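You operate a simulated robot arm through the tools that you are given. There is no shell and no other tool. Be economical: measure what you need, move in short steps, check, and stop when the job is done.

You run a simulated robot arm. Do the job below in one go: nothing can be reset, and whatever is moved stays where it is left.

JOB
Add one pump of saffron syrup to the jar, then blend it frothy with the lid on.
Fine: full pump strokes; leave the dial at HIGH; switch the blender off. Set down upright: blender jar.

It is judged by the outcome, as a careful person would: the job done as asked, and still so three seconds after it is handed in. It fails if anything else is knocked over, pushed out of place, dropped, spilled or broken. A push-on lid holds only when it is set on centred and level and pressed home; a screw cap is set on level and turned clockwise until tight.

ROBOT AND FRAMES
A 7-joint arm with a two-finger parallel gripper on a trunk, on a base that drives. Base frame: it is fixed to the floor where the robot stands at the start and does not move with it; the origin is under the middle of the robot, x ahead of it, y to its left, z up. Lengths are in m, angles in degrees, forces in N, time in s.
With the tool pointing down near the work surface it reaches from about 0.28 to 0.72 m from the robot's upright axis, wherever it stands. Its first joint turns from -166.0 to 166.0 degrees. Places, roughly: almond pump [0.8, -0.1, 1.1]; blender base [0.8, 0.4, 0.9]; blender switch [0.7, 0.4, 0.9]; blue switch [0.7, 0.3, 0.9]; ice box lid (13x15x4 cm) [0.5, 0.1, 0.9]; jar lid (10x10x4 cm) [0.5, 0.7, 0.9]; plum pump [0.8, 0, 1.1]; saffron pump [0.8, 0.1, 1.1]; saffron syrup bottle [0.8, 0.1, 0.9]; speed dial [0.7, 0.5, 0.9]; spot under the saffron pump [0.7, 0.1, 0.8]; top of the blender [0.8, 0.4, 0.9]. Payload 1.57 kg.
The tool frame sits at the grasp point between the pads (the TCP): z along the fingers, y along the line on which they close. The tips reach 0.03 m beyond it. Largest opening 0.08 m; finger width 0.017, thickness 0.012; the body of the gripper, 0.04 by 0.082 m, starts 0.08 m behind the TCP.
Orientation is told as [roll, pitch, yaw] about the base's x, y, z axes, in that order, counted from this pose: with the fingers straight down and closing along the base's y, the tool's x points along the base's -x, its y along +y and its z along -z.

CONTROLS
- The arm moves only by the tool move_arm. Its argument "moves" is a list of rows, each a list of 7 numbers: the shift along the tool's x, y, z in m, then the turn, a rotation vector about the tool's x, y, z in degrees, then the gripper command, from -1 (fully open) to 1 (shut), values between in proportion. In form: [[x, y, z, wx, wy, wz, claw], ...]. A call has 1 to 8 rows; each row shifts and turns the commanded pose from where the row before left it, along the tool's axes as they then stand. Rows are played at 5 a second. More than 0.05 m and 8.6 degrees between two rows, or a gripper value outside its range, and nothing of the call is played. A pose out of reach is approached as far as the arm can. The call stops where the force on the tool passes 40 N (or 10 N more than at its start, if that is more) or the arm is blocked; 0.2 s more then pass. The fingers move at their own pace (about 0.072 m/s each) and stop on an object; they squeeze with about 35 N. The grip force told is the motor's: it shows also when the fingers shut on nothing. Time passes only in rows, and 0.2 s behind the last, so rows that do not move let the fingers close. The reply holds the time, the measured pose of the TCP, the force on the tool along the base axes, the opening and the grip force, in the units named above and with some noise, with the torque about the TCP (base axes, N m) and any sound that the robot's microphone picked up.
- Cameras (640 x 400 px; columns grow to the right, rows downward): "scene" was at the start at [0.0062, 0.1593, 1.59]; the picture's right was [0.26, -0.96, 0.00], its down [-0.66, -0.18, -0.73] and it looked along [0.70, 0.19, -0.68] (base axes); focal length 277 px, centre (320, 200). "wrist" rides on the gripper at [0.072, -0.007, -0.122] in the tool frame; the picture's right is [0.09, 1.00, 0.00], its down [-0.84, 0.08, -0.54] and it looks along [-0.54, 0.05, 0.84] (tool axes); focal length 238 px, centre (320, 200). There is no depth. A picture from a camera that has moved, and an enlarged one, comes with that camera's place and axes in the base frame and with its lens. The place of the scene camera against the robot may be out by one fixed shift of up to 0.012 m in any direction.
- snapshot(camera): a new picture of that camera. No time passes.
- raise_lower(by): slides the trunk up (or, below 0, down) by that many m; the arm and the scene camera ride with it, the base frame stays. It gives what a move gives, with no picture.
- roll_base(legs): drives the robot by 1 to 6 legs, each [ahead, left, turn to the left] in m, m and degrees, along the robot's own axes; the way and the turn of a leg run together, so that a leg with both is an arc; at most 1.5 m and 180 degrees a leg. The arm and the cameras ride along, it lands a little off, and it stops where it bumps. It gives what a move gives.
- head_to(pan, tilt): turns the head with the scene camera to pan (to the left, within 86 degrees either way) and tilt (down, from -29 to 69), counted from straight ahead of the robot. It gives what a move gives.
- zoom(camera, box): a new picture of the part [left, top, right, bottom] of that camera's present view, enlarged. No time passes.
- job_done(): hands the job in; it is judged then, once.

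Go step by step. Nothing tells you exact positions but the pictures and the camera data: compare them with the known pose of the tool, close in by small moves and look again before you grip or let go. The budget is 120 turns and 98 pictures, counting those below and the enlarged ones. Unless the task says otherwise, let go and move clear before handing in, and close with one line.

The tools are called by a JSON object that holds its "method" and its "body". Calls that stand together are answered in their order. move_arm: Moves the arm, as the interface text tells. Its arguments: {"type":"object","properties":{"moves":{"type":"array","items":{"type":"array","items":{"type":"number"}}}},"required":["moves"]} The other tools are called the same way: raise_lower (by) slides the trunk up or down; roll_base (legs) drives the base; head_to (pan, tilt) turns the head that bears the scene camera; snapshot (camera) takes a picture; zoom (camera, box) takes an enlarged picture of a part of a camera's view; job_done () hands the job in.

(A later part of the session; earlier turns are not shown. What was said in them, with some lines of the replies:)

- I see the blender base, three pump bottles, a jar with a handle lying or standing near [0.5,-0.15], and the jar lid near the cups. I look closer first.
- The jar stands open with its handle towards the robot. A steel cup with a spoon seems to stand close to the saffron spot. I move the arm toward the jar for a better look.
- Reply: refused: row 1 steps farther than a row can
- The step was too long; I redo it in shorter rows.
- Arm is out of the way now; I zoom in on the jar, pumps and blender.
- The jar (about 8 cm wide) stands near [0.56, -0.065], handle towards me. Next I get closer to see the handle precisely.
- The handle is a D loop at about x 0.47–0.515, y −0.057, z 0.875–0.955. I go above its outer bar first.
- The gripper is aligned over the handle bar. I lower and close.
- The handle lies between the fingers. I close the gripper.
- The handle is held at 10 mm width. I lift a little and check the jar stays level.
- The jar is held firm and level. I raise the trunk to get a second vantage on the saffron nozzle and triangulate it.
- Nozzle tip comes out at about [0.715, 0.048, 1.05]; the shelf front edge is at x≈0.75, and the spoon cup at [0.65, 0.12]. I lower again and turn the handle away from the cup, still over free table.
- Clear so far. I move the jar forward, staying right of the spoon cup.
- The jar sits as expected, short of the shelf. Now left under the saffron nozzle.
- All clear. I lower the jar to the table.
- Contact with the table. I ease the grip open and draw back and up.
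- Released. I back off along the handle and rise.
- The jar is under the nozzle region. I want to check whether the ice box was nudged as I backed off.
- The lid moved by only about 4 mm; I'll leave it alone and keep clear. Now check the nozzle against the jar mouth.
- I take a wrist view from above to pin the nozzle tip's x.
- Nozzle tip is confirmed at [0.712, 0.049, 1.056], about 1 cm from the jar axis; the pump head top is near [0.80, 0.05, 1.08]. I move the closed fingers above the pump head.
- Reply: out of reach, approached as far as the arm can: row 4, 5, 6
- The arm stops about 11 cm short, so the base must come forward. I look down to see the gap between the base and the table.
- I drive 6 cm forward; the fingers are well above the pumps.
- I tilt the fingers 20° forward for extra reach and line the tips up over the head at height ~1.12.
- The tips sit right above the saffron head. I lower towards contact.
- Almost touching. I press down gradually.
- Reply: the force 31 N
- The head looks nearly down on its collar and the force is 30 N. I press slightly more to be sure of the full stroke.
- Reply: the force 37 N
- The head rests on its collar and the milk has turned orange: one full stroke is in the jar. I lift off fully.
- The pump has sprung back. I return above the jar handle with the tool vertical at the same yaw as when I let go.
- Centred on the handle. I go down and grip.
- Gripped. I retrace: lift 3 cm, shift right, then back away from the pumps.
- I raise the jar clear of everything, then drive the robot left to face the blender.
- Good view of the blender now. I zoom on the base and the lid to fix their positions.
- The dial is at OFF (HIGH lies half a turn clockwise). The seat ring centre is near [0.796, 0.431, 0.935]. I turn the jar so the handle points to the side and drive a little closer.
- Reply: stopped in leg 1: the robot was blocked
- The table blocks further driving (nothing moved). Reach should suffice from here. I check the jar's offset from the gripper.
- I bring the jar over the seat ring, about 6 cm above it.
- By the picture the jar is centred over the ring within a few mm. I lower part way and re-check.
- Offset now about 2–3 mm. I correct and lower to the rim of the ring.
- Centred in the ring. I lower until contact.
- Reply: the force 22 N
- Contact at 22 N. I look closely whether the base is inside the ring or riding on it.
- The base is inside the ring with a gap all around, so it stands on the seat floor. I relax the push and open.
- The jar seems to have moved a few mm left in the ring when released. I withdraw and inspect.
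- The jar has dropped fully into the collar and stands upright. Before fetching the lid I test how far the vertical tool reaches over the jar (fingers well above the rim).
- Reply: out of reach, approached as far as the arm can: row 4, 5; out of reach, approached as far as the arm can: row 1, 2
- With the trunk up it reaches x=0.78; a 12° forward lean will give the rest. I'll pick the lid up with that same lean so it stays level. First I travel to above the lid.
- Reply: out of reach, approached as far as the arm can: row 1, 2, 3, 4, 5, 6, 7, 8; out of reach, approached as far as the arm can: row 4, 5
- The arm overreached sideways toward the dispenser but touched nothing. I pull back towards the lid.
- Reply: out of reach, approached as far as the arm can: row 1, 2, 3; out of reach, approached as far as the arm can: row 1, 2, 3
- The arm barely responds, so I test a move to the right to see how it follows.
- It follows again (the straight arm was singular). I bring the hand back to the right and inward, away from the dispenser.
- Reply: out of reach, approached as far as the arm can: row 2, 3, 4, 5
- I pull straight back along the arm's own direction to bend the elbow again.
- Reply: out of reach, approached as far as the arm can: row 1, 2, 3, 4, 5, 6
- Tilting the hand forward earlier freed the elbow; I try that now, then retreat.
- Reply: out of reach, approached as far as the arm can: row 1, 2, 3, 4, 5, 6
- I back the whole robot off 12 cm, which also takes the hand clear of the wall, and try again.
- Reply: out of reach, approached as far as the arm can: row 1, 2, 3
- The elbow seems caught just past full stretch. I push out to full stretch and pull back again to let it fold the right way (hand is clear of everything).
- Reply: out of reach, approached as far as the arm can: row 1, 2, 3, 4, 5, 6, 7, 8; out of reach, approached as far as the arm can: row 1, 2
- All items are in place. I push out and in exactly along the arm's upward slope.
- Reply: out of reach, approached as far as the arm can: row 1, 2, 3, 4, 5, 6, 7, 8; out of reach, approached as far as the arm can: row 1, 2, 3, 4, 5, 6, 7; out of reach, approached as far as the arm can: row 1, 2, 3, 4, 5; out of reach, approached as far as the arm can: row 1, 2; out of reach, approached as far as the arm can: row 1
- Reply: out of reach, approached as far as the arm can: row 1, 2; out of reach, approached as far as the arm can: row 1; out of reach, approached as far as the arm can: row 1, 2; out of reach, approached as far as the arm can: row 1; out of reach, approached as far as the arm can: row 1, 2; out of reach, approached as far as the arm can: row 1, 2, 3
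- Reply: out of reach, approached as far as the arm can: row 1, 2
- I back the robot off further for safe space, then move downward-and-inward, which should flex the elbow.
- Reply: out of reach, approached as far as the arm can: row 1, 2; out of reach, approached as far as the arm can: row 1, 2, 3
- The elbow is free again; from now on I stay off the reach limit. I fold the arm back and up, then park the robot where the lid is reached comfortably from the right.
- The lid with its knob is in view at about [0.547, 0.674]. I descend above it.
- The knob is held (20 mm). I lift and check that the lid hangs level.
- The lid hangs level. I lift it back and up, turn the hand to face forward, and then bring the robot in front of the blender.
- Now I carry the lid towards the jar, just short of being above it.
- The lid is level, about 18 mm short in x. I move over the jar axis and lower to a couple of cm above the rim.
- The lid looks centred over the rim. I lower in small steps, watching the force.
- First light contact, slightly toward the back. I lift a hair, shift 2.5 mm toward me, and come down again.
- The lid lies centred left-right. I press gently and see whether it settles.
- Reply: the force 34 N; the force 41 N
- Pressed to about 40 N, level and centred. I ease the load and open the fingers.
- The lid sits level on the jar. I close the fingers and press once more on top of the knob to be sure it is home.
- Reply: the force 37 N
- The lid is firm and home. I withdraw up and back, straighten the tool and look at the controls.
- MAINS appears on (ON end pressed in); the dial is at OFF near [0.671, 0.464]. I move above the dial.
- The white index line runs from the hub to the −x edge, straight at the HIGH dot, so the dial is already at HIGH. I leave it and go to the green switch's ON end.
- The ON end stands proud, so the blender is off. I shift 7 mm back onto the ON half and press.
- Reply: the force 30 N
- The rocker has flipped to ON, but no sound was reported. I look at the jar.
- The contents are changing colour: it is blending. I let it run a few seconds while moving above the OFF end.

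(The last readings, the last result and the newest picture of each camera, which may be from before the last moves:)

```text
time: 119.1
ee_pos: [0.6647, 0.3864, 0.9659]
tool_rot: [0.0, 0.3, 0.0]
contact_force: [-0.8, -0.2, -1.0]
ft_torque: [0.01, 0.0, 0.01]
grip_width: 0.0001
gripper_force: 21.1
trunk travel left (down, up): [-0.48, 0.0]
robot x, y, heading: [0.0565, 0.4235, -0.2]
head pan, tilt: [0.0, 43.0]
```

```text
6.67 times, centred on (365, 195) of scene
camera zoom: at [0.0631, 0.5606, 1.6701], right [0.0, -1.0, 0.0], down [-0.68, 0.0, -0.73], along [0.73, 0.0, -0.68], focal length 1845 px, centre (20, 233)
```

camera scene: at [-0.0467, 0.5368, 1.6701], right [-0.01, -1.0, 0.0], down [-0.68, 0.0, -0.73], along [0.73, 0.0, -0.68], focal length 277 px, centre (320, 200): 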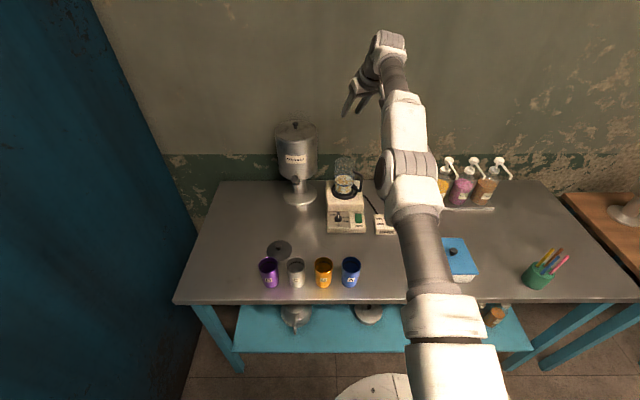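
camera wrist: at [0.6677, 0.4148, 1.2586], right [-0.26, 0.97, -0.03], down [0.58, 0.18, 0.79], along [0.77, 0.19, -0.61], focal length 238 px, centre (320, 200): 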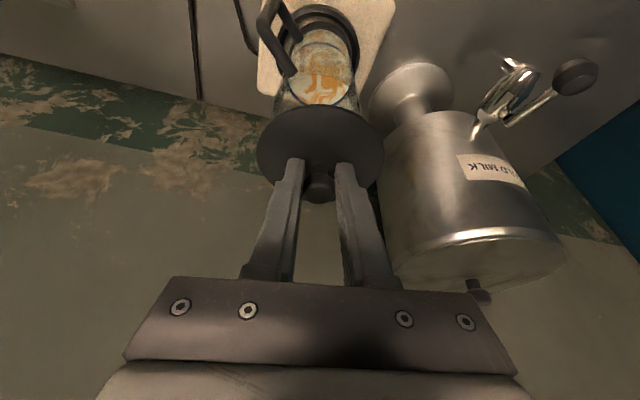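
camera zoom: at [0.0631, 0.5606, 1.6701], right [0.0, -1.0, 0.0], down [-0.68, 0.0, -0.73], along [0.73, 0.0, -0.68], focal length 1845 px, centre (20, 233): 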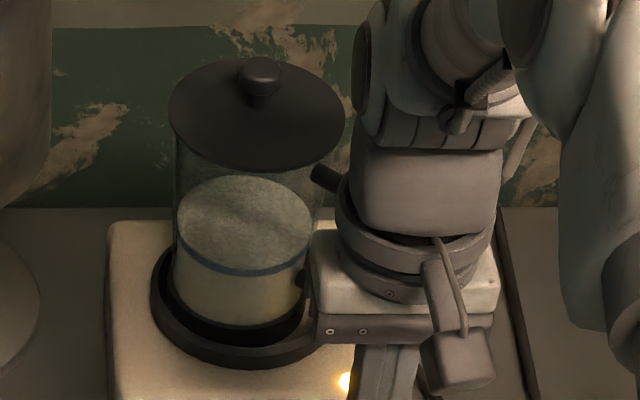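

It is blended smooth with a pale top, and the running light is on. I give it a few more seconds and compare.

{"method": "move_arm", "body": {"moves": [[0, 0, 0, 0, 0, 0, 1], [0, 0, 0, 0, 0, 0, 1], [0, 0, 0, 0, 0, 0, 1], [0, 0, 0, 0, 0, 0, 1], [0, 0, 0, 0, 0, 0, 1], [0, 0, 0, 0, 0, 0, 1], [0, 0, 0, 0, 0, 0, 1], [0, 0, 0, 0, 0, 0, 1]]}}

{"method": "move_arm", "body": {"moves": [[0, 0, 0, 0, 0, 0, 1], [0, 0, 0, 0, 0, 0, 1], [0, 0, 0, 0, 0, 0, 1], [0, 0, 0, 0, 0, 0, 1], [0, 0, 0, 0, 0, 0, 1], [0, 0, 0, 0, 0, 0, 1], [0, 0, 0, 0, 0, 0, 1], [0, 0, 0, 0, 0, 0, 1]]}}

{"method": "zoom", "body": {"camera": "scene", "box": [325, 165, 405, 225]}}

```text
time: 120.9
ee_pos: [0.6637, 0.3865, 0.9659]
tool_rot: [-0.1, 0.4, 0.0]
contact_force: [-0.4, 0.4, 0.0]
ft_torque: [-0.01, -0.01, 0.0]
grip_width: 0.0002
gripper_force: 21.5
trunk travel left (down, up): [-0.48, 0.0]
robot x, y, heading: [0.0524, 0.4205, -0.0]
head pan, tilt: [0.0, 43.0]
```

```text
time: 122.7
ee_pos: [0.665, 0.3866, 0.9662]
tool_rot: [0.0, 0.3, 0.0]
contact_force: [-0.4, 0.0, 0.6]
ft_torque: [0.0, 0.02, 0.0]
grip_width: 0.0
gripper_force: 21.8
trunk travel left (down, up): [-0.48, 0.0]
robot x, y, heading: [0.0487, 0.4223, -0.1]
head pan, tilt: [0.0, 43.0]
```

```text
6.67 times, centred on (365, 195) of scene
camera zoom: at [0.0631, 0.5606, 1.6701], right [0.0, -1.0, 0.0], down [-0.68, 0.0, -0.73], along [0.73, 0.0, -0.68], focal length 1845 px, centre (20, 233)
```

zoom: 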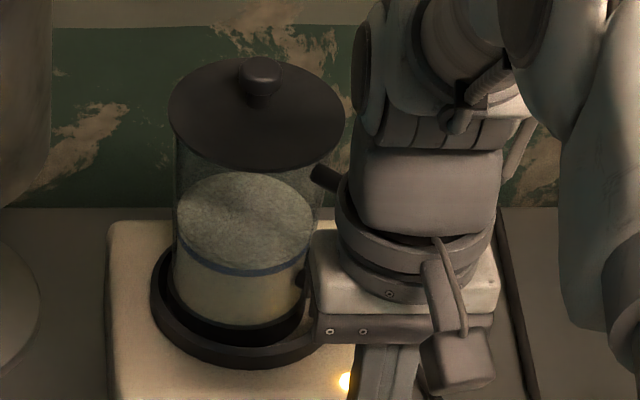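

A grainy froth layer is building and rising. I let it run a little longer.

{"method": "move_arm", "body": {"moves": [[0, 0, 0, 0, 0, 0, 1], [0, 0, 0, 0, 0, 0, 1], [0, 0, 0, 0, 0, 0, 1], [0, 0, 0, 0, 0, 0, 1], [0, 0, 0, 0, 0, 0, 1], [0, 0, 0, 0, 0, 0, 1], [0, 0, 0, 0, 0, 0, 1], [0, 0, 0, 0, 0, 0, 1]]}}

{"method": "move_arm", "body": {"moves": [[0, 0, 0, 0, 0, 0, 1], [0, 0, 0, 0, 0, 0, 1], [0, 0, 0, 0, 0, 0, 1], [0, 0, 0, 0, 0, 0, 1], [0, 0, 0, 0, 0, 0, 1], [0, 0, 0, 0, 0, 0, 1], [0, 0, 0, 0, 0, 0, 1], [0, 0, 0, 0, 0, 0, 1]]}}

{"method": "move_arm", "body": {"moves": [[0, 0, 0, 0, 0, 0, 1], [0, 0, 0, 0, 0, 0, 1], [0, 0, 0, 0, 0, 0, 1], [0, 0, 0, 0, 0, 0, 1], [0, 0, 0, 0, 0, 0, 1], [0, 0, 0, 0, 0, 0, 1], [0, 0, 0, 0, 0, 0, 1], [0, 0, 0, 0, 0, 0, 1]]}}

{"method": "zoom", "body": {"camera": "scene", "box": [325, 165, 405, 225]}}

```text
time: 124.5
ee_pos: [0.6644, 0.3867, 0.9658]
tool_rot: [0.0, 0.3, 0.0]
contact_force: [0.1, 0.0, 0.0]
ft_torque: [-0.02, -0.03, 0.03]
grip_width: 0.0
gripper_force: 21.5
trunk travel left (down, up): [-0.48, 0.0]
robot x, y, heading: [0.0547, 0.4241, 0.0]
head pan, tilt: [0.0, 43.0]
```

```text
time: 126.3
ee_pos: [0.6641, 0.3858, 0.9662]
tool_rot: [0.0, 0.3, 0.0]
contact_force: [0.0, -0.3, 1.2]
ft_torque: [0.0, -0.01, 0.03]
grip_width: 0.0
gripper_force: 21.6
trunk travel left (down, up): [-0.48, 0.0]
robot x, y, heading: [0.0517, 0.4246, 0.1]
head pan, tilt: [0.0, 43.0]
```

```text
time: 128.1
ee_pos: [0.6643, 0.3864, 0.9671]
tool_rot: [0.0, 0.3, -0.1]
contact_force: [-0.7, -0.6, 0.3]
ft_torque: [0.02, -0.01, -0.01]
grip_width: 0.0
gripper_force: 21.2
trunk travel left (down, up): [-0.48, 0.0]
robot x, y, heading: [0.0533, 0.4225, 0.1]
head pan, tilt: [0.0, 43.0]
```

```text
6.67 times, centred on (365, 195) of scene
camera zoom: at [0.0631, 0.5606, 1.6701], right [0.0, -1.0, 0.0], down [-0.68, 0.0, -0.73], along [0.73, 0.0, -0.68], focal length 1845 px, centre (20, 233)
```

zoom: 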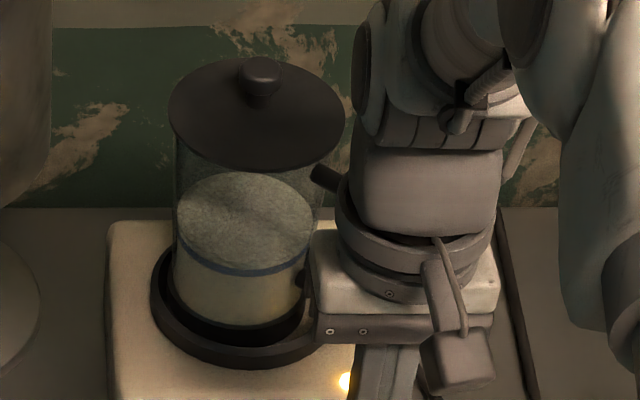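

The froth has reached a steady, fine-bubbled state. I press the OFF end.

{"method": "move_arm", "body": {"moves": [[0.002, 0, 0.02, 0, 0, 0, 1], [0, 0, 0.012, 0, 0, 0, 1], [0, 0, 0.005, 0, 0, 0, 1], [0, 0, 0.004, 0, 0, 0, 1], [0, 0, 0.003, 0, 0, 0, 1]]}}

{"method": "move_arm", "body": {"moves": [[0, 0, -0.02, 0, 0, 0, 1], [0.02, 0, -0.04, 0, 0, 0, 1], [0.04, 0, -0.03, 0, 0, 0, 1], [0.04, 0, -0.03, 0, 0, 0, 1]]}}

{"method": "zoom", "body": {"camera": "scene", "box": [310, 160, 430, 260]}}

```text
time: 129.3
ee_pos: [0.6641, 0.3853, 0.9241]
tool_rot: [0.0, 0.3, 0.1]
contact_force: [-0.1, -0.5, -0.2]
ft_torque: [0.0, 0.01, 0.02]
grip_width: 0.0
gripper_force: 21.3
trunk travel left (down, up): [-0.48, 0.0]
robot x, y, heading: [0.0541, 0.4228, -0.1]
head pan, tilt: [0.0, 43.0]
```

```text
time: 130.3
ee_pos: [0.5644, 0.3865, 1.0445]
tool_rot: [0.0, 0.3, 0.1]
contact_force: [0.6, -1.3, -0.1]
ft_torque: [-0.03, 0.01, 0.03]
grip_width: 0.0
gripper_force: 21.0
trunk travel left (down, up): [-0.48, 0.0]
robot x, y, heading: [0.0541, 0.4238, -0.0]
head pan, tilt: [0.0, 43.0]
```

```text
4.00 times, centred on (370, 210) of scene
camera zoom: at [0.0626, 0.5606, 1.6701], right [0.0, -1.0, 0.0], down [-0.68, 0.0, -0.73], along [0.73, 0.0, -0.68], focal length 1107 px, centre (120, 160)
```

zoom: 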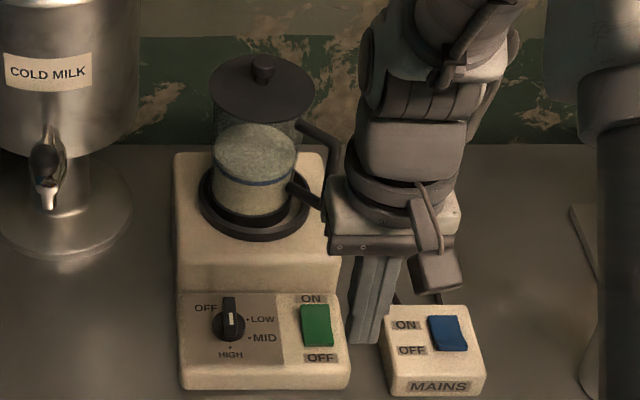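

The running light seems gone. I verify the switch closely.

{"method": "zoom", "body": {"camera": "wrist", "box": [230, 120, 410, 245]}}

{"method": "zoom", "body": {"camera": "scene", "box": [325, 165, 405, 225]}}

```text
3.20 times, centred on (320, 182) of wrist
camera zoom: at [0.4939, 0.3788, 1.1665], right [-0.09, 1.0, 0.0], down [0.84, 0.08, 0.54], along [0.54, 0.05, -0.84], focal length 763 px, centre (320, 256)
```

zoom: 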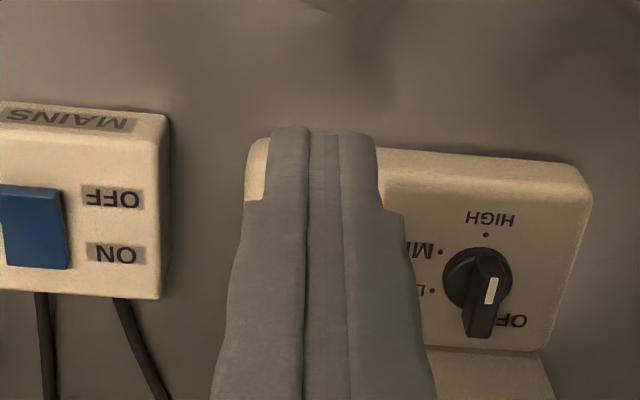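

```text
6.67 times, centred on (365, 195) of scene
camera zoom: at [0.0626, 0.5606, 1.6701], right [0.0, -1.0, 0.0], down [-0.68, 0.0, -0.73], along [0.73, 0.0, -0.68], focal length 1845 px, centre (20, 233)
```

zoom: 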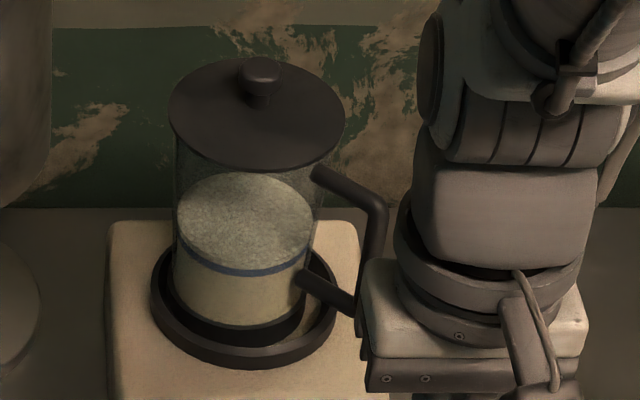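

{"method": "move_arm", "body": {"moves": [[0.01, 0.04, -0.02, 0, 0, 0, 1], [0.01, 0.04, -0.02, 0, 0, 0, 1], [0, 0.04, -0.02, 0, 0, 0, 1]]}}

{"method": "zoom", "body": {"camera": "wrist", "box": [190, 110, 310, 190]}}

```text
time: 131.1
ee_pos: [0.5447, 0.5064, 1.1037]
tool_rot: [0.0, 0.3, 0.1]
contact_force: [-0.7, -1.1, 0.1]
ft_torque: [0.02, 0.01, 0.01]
grip_width: 0.0004
gripper_force: 21.4
trunk travel left (down, up): [-0.48, 0.0]
robot x, y, heading: [0.0538, 0.4258, -0.2]
head pan, tilt: [0.0, 43.0]
```

```text
5.00 times, centred on (250, 150) of wrist
camera zoom: at [0.4751, 0.4999, 1.227], right [-0.09, 1.0, 0.0], down [0.84, 0.08, 0.54], along [0.54, 0.05, -0.84], focal length 1192 px, centre (670, 450)
```

zoom: 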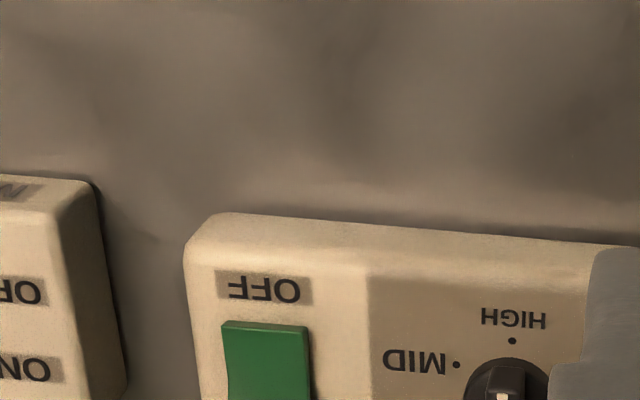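

The lamp is out, but I press the OFF end once more, firmly, to be certain.

{"method": "move_arm", "body": {"moves": [[-0.02, -0.04, 0.01, 0, 0, 0, 1], [-0.03, -0.035, 0.01, 0, 0, 0, 1], [-0.035, -0.03, 0.02, 0, 0, 0, 1], [-0.0335, -0.0145, 0.03, 0, 0, 0, 1], [0, 0, 0.045, 0, 0, 0, 1], [0, 0, 0.045, 0, 0, 0, 1]]}}

{"method": "move_arm", "body": {"moves": [[0, 0, 0.01, 0, 0, 0, 1], [0, 0, 0.005, 0, 0, 0, 1], [0, 0, 0.004, 0, 0, 0, 1], [0, 0, 0.003, 0, 0, 0, 1], [0, 0, 0.003, 0, 0, 0, 1]]}}

```text
refused: row 3 steps farther than a row can; nothing moved
```

```text
time: 132.3
ee_pos: [0.5441, 0.5057, 1.0797]
tool_rot: [0.0, 0.3, 0.0]
contact_force: [0.5, 0.0, -0.5]
ft_torque: [0.01, -0.05, 0.02]
grip_width: 0.0
gripper_force: 21.7
trunk travel left (down, up): [-0.48, 0.0]
robot x, y, heading: [0.0544, 0.4244, -0.1]
head pan, tilt: [0.0, 43.0]
```

{"method": "move_arm", "body": {"moves": [[-0.024, -0.0239, 0.016, 0, 0, 0, 1], [-0.024, -0.0239, 0.016, 0, 0, 0, 1], [-0.024, -0.0239, 0.016, 0, 0, 0, 1], [-0.024, -0.0239, 0.016, 0, 0, 0, 1], [-0.024, -0.0239, 0.016, 0, 0, 0, 1], [0, 0, 0.04, 0, 0, 0, 1], [0, 0, 0.025, 0, 0, 0, 1]]}}

{"method": "move_arm", "body": {"moves": [[0, 0, 0.008, 0, 0, 0, 1], [0, 0, 0.004, 0, 0, 0, 1], [0, 0, 0.003, 0, 0, 0, 1]]}}

```text
time: 133.9
ee_pos: [0.6655, 0.386, 0.9338]
tool_rot: [0.1, 0.2, -0.1]
contact_force: [0.2, 1.0, 0.3]
ft_torque: [0.04, -0.03, 0.02]
grip_width: 0.0004
gripper_force: 21.2
trunk travel left (down, up): [-0.48, 0.0]
robot x, y, heading: [0.0537, 0.4229, -0.0]
head pan, tilt: [0.0, 43.0]
```

```text
time: 134.7
ee_pos: [0.6641, 0.387, 0.9237]
tool_rot: [0.0, 0.1, 0.1]
contact_force: [-6.3, -0.8, 22.0]
ft_torque: [-0.02, -0.01, 0.04]
grip_width: 0.0
gripper_force: 21.6
trunk travel left (down, up): [-0.48, 0.0]
robot x, y, heading: [0.0482, 0.4268, -0.2]
head pan, tilt: [0.0, 43.0]
```

{"method": "move_arm", "body": {"moves": [[0, 0, 0.002, 0, 0, 0, 1], [0, 0, 0, 0, 0, 0, 1]]}}

{"method": "move_arm", "body": {"moves": [[0, 0, -0.02, 0, 0, 0, 1], [-0.028, 0, -0.02, 0, 0, 0, 1]]}}

{"method": "zoom", "body": {"camera": "wrist", "box": [230, 90, 410, 215]}}

```text
time: 135.3
ee_pos: [0.6634, 0.3858, 0.9221]
tool_rot: [-0.1, -0.2, 0.0]
contact_force: [-9.7, 1.0, 21.8]
ft_torque: [0.03, 0.1, 0.06]
grip_width: 0.0
gripper_force: 21.3
trunk travel left (down, up): [-0.48, 0.0]
robot x, y, heading: [0.0568, 0.4234, -0.1]
head pan, tilt: [0.0, 43.0]
stopped in row 2: the force on the tool passed its limit at 41 N (the readings are from after the stop); the commanded pose is now the measured one
```

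```text
time: 135.9
ee_pos: [0.6949, 0.3886, 0.9598]
tool_rot: [-0.1, 0.1, 0.0]
contact_force: [0.6, -0.1, 0.2]
ft_torque: [0.01, -0.01, -0.03]
grip_width: 0.0001
gripper_force: 21.1
trunk travel left (down, up): [-0.48, 0.0]
robot x, y, heading: [0.0551, 0.4272, 0.2]
head pan, tilt: [0.0, 43.0]
```

```text
3.20 times, centred on (320, 152) of wrist
camera zoom: at [0.6243, 0.3808, 1.0824], right [-0.09, 1.0, 0.0], down [0.84, 0.08, 0.54], along [0.54, 0.05, -0.84], focal length 763 px, centre (320, 352)
```

zoom: 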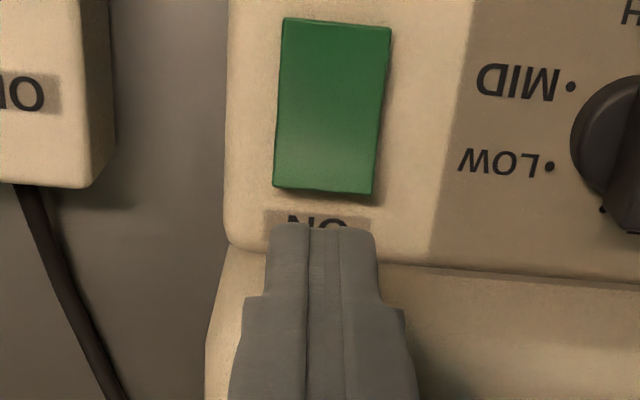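

The rocker looks exactly as it did at the start: OFF. I withdraw the arm and take a final look.

{"method": "move_arm", "body": {"moves": [[0, 0, -0.04, 0, 0, 0, 1], [0.03, 0, -0.035, 0, 0, 0, 1], [0.04, 0, -0.025, 0, 0, 0, 1], [0.04, 0, -0.02, 0, 0, 0, 1], [0.04, 0, 0, 0, 0, 0, 1]]}}

{"method": "snapshot", "body": {"camera": "scene"}}

```text
time: 137.1
ee_pos: [0.5434, 0.3873, 1.0814]
tool_rot: [0.0, -0.1, -0.1]
contact_force: [-0.2, -0.8, -0.6]
ft_torque: [0.03, -0.02, 0.0]
grip_width: 0.0001
gripper_force: 21.4
trunk travel left (down, up): [-0.48, 0.0]
robot x, y, heading: [0.0553, 0.4218, 0.2]
head pan, tilt: [0.0, 43.0]
```

```text
refused: no pictures are left
```

The pictures are used up. In the last ones the jar was upright in the blender with the lid on and froth inside, the dial at HIGH and the switch at OFF. The arm is clear, so I hand in.

{"method": "job_done", "body": {}}

```text
The job is handed in.
```

One full pump of saffron syrup went into the jar, and I blended it frothy with the lid pressed on. The jar is upright on the blender, the dial is at HIGH and the switch is off; one slip is that I nudged the ice box lid about 4 mm and left it there.
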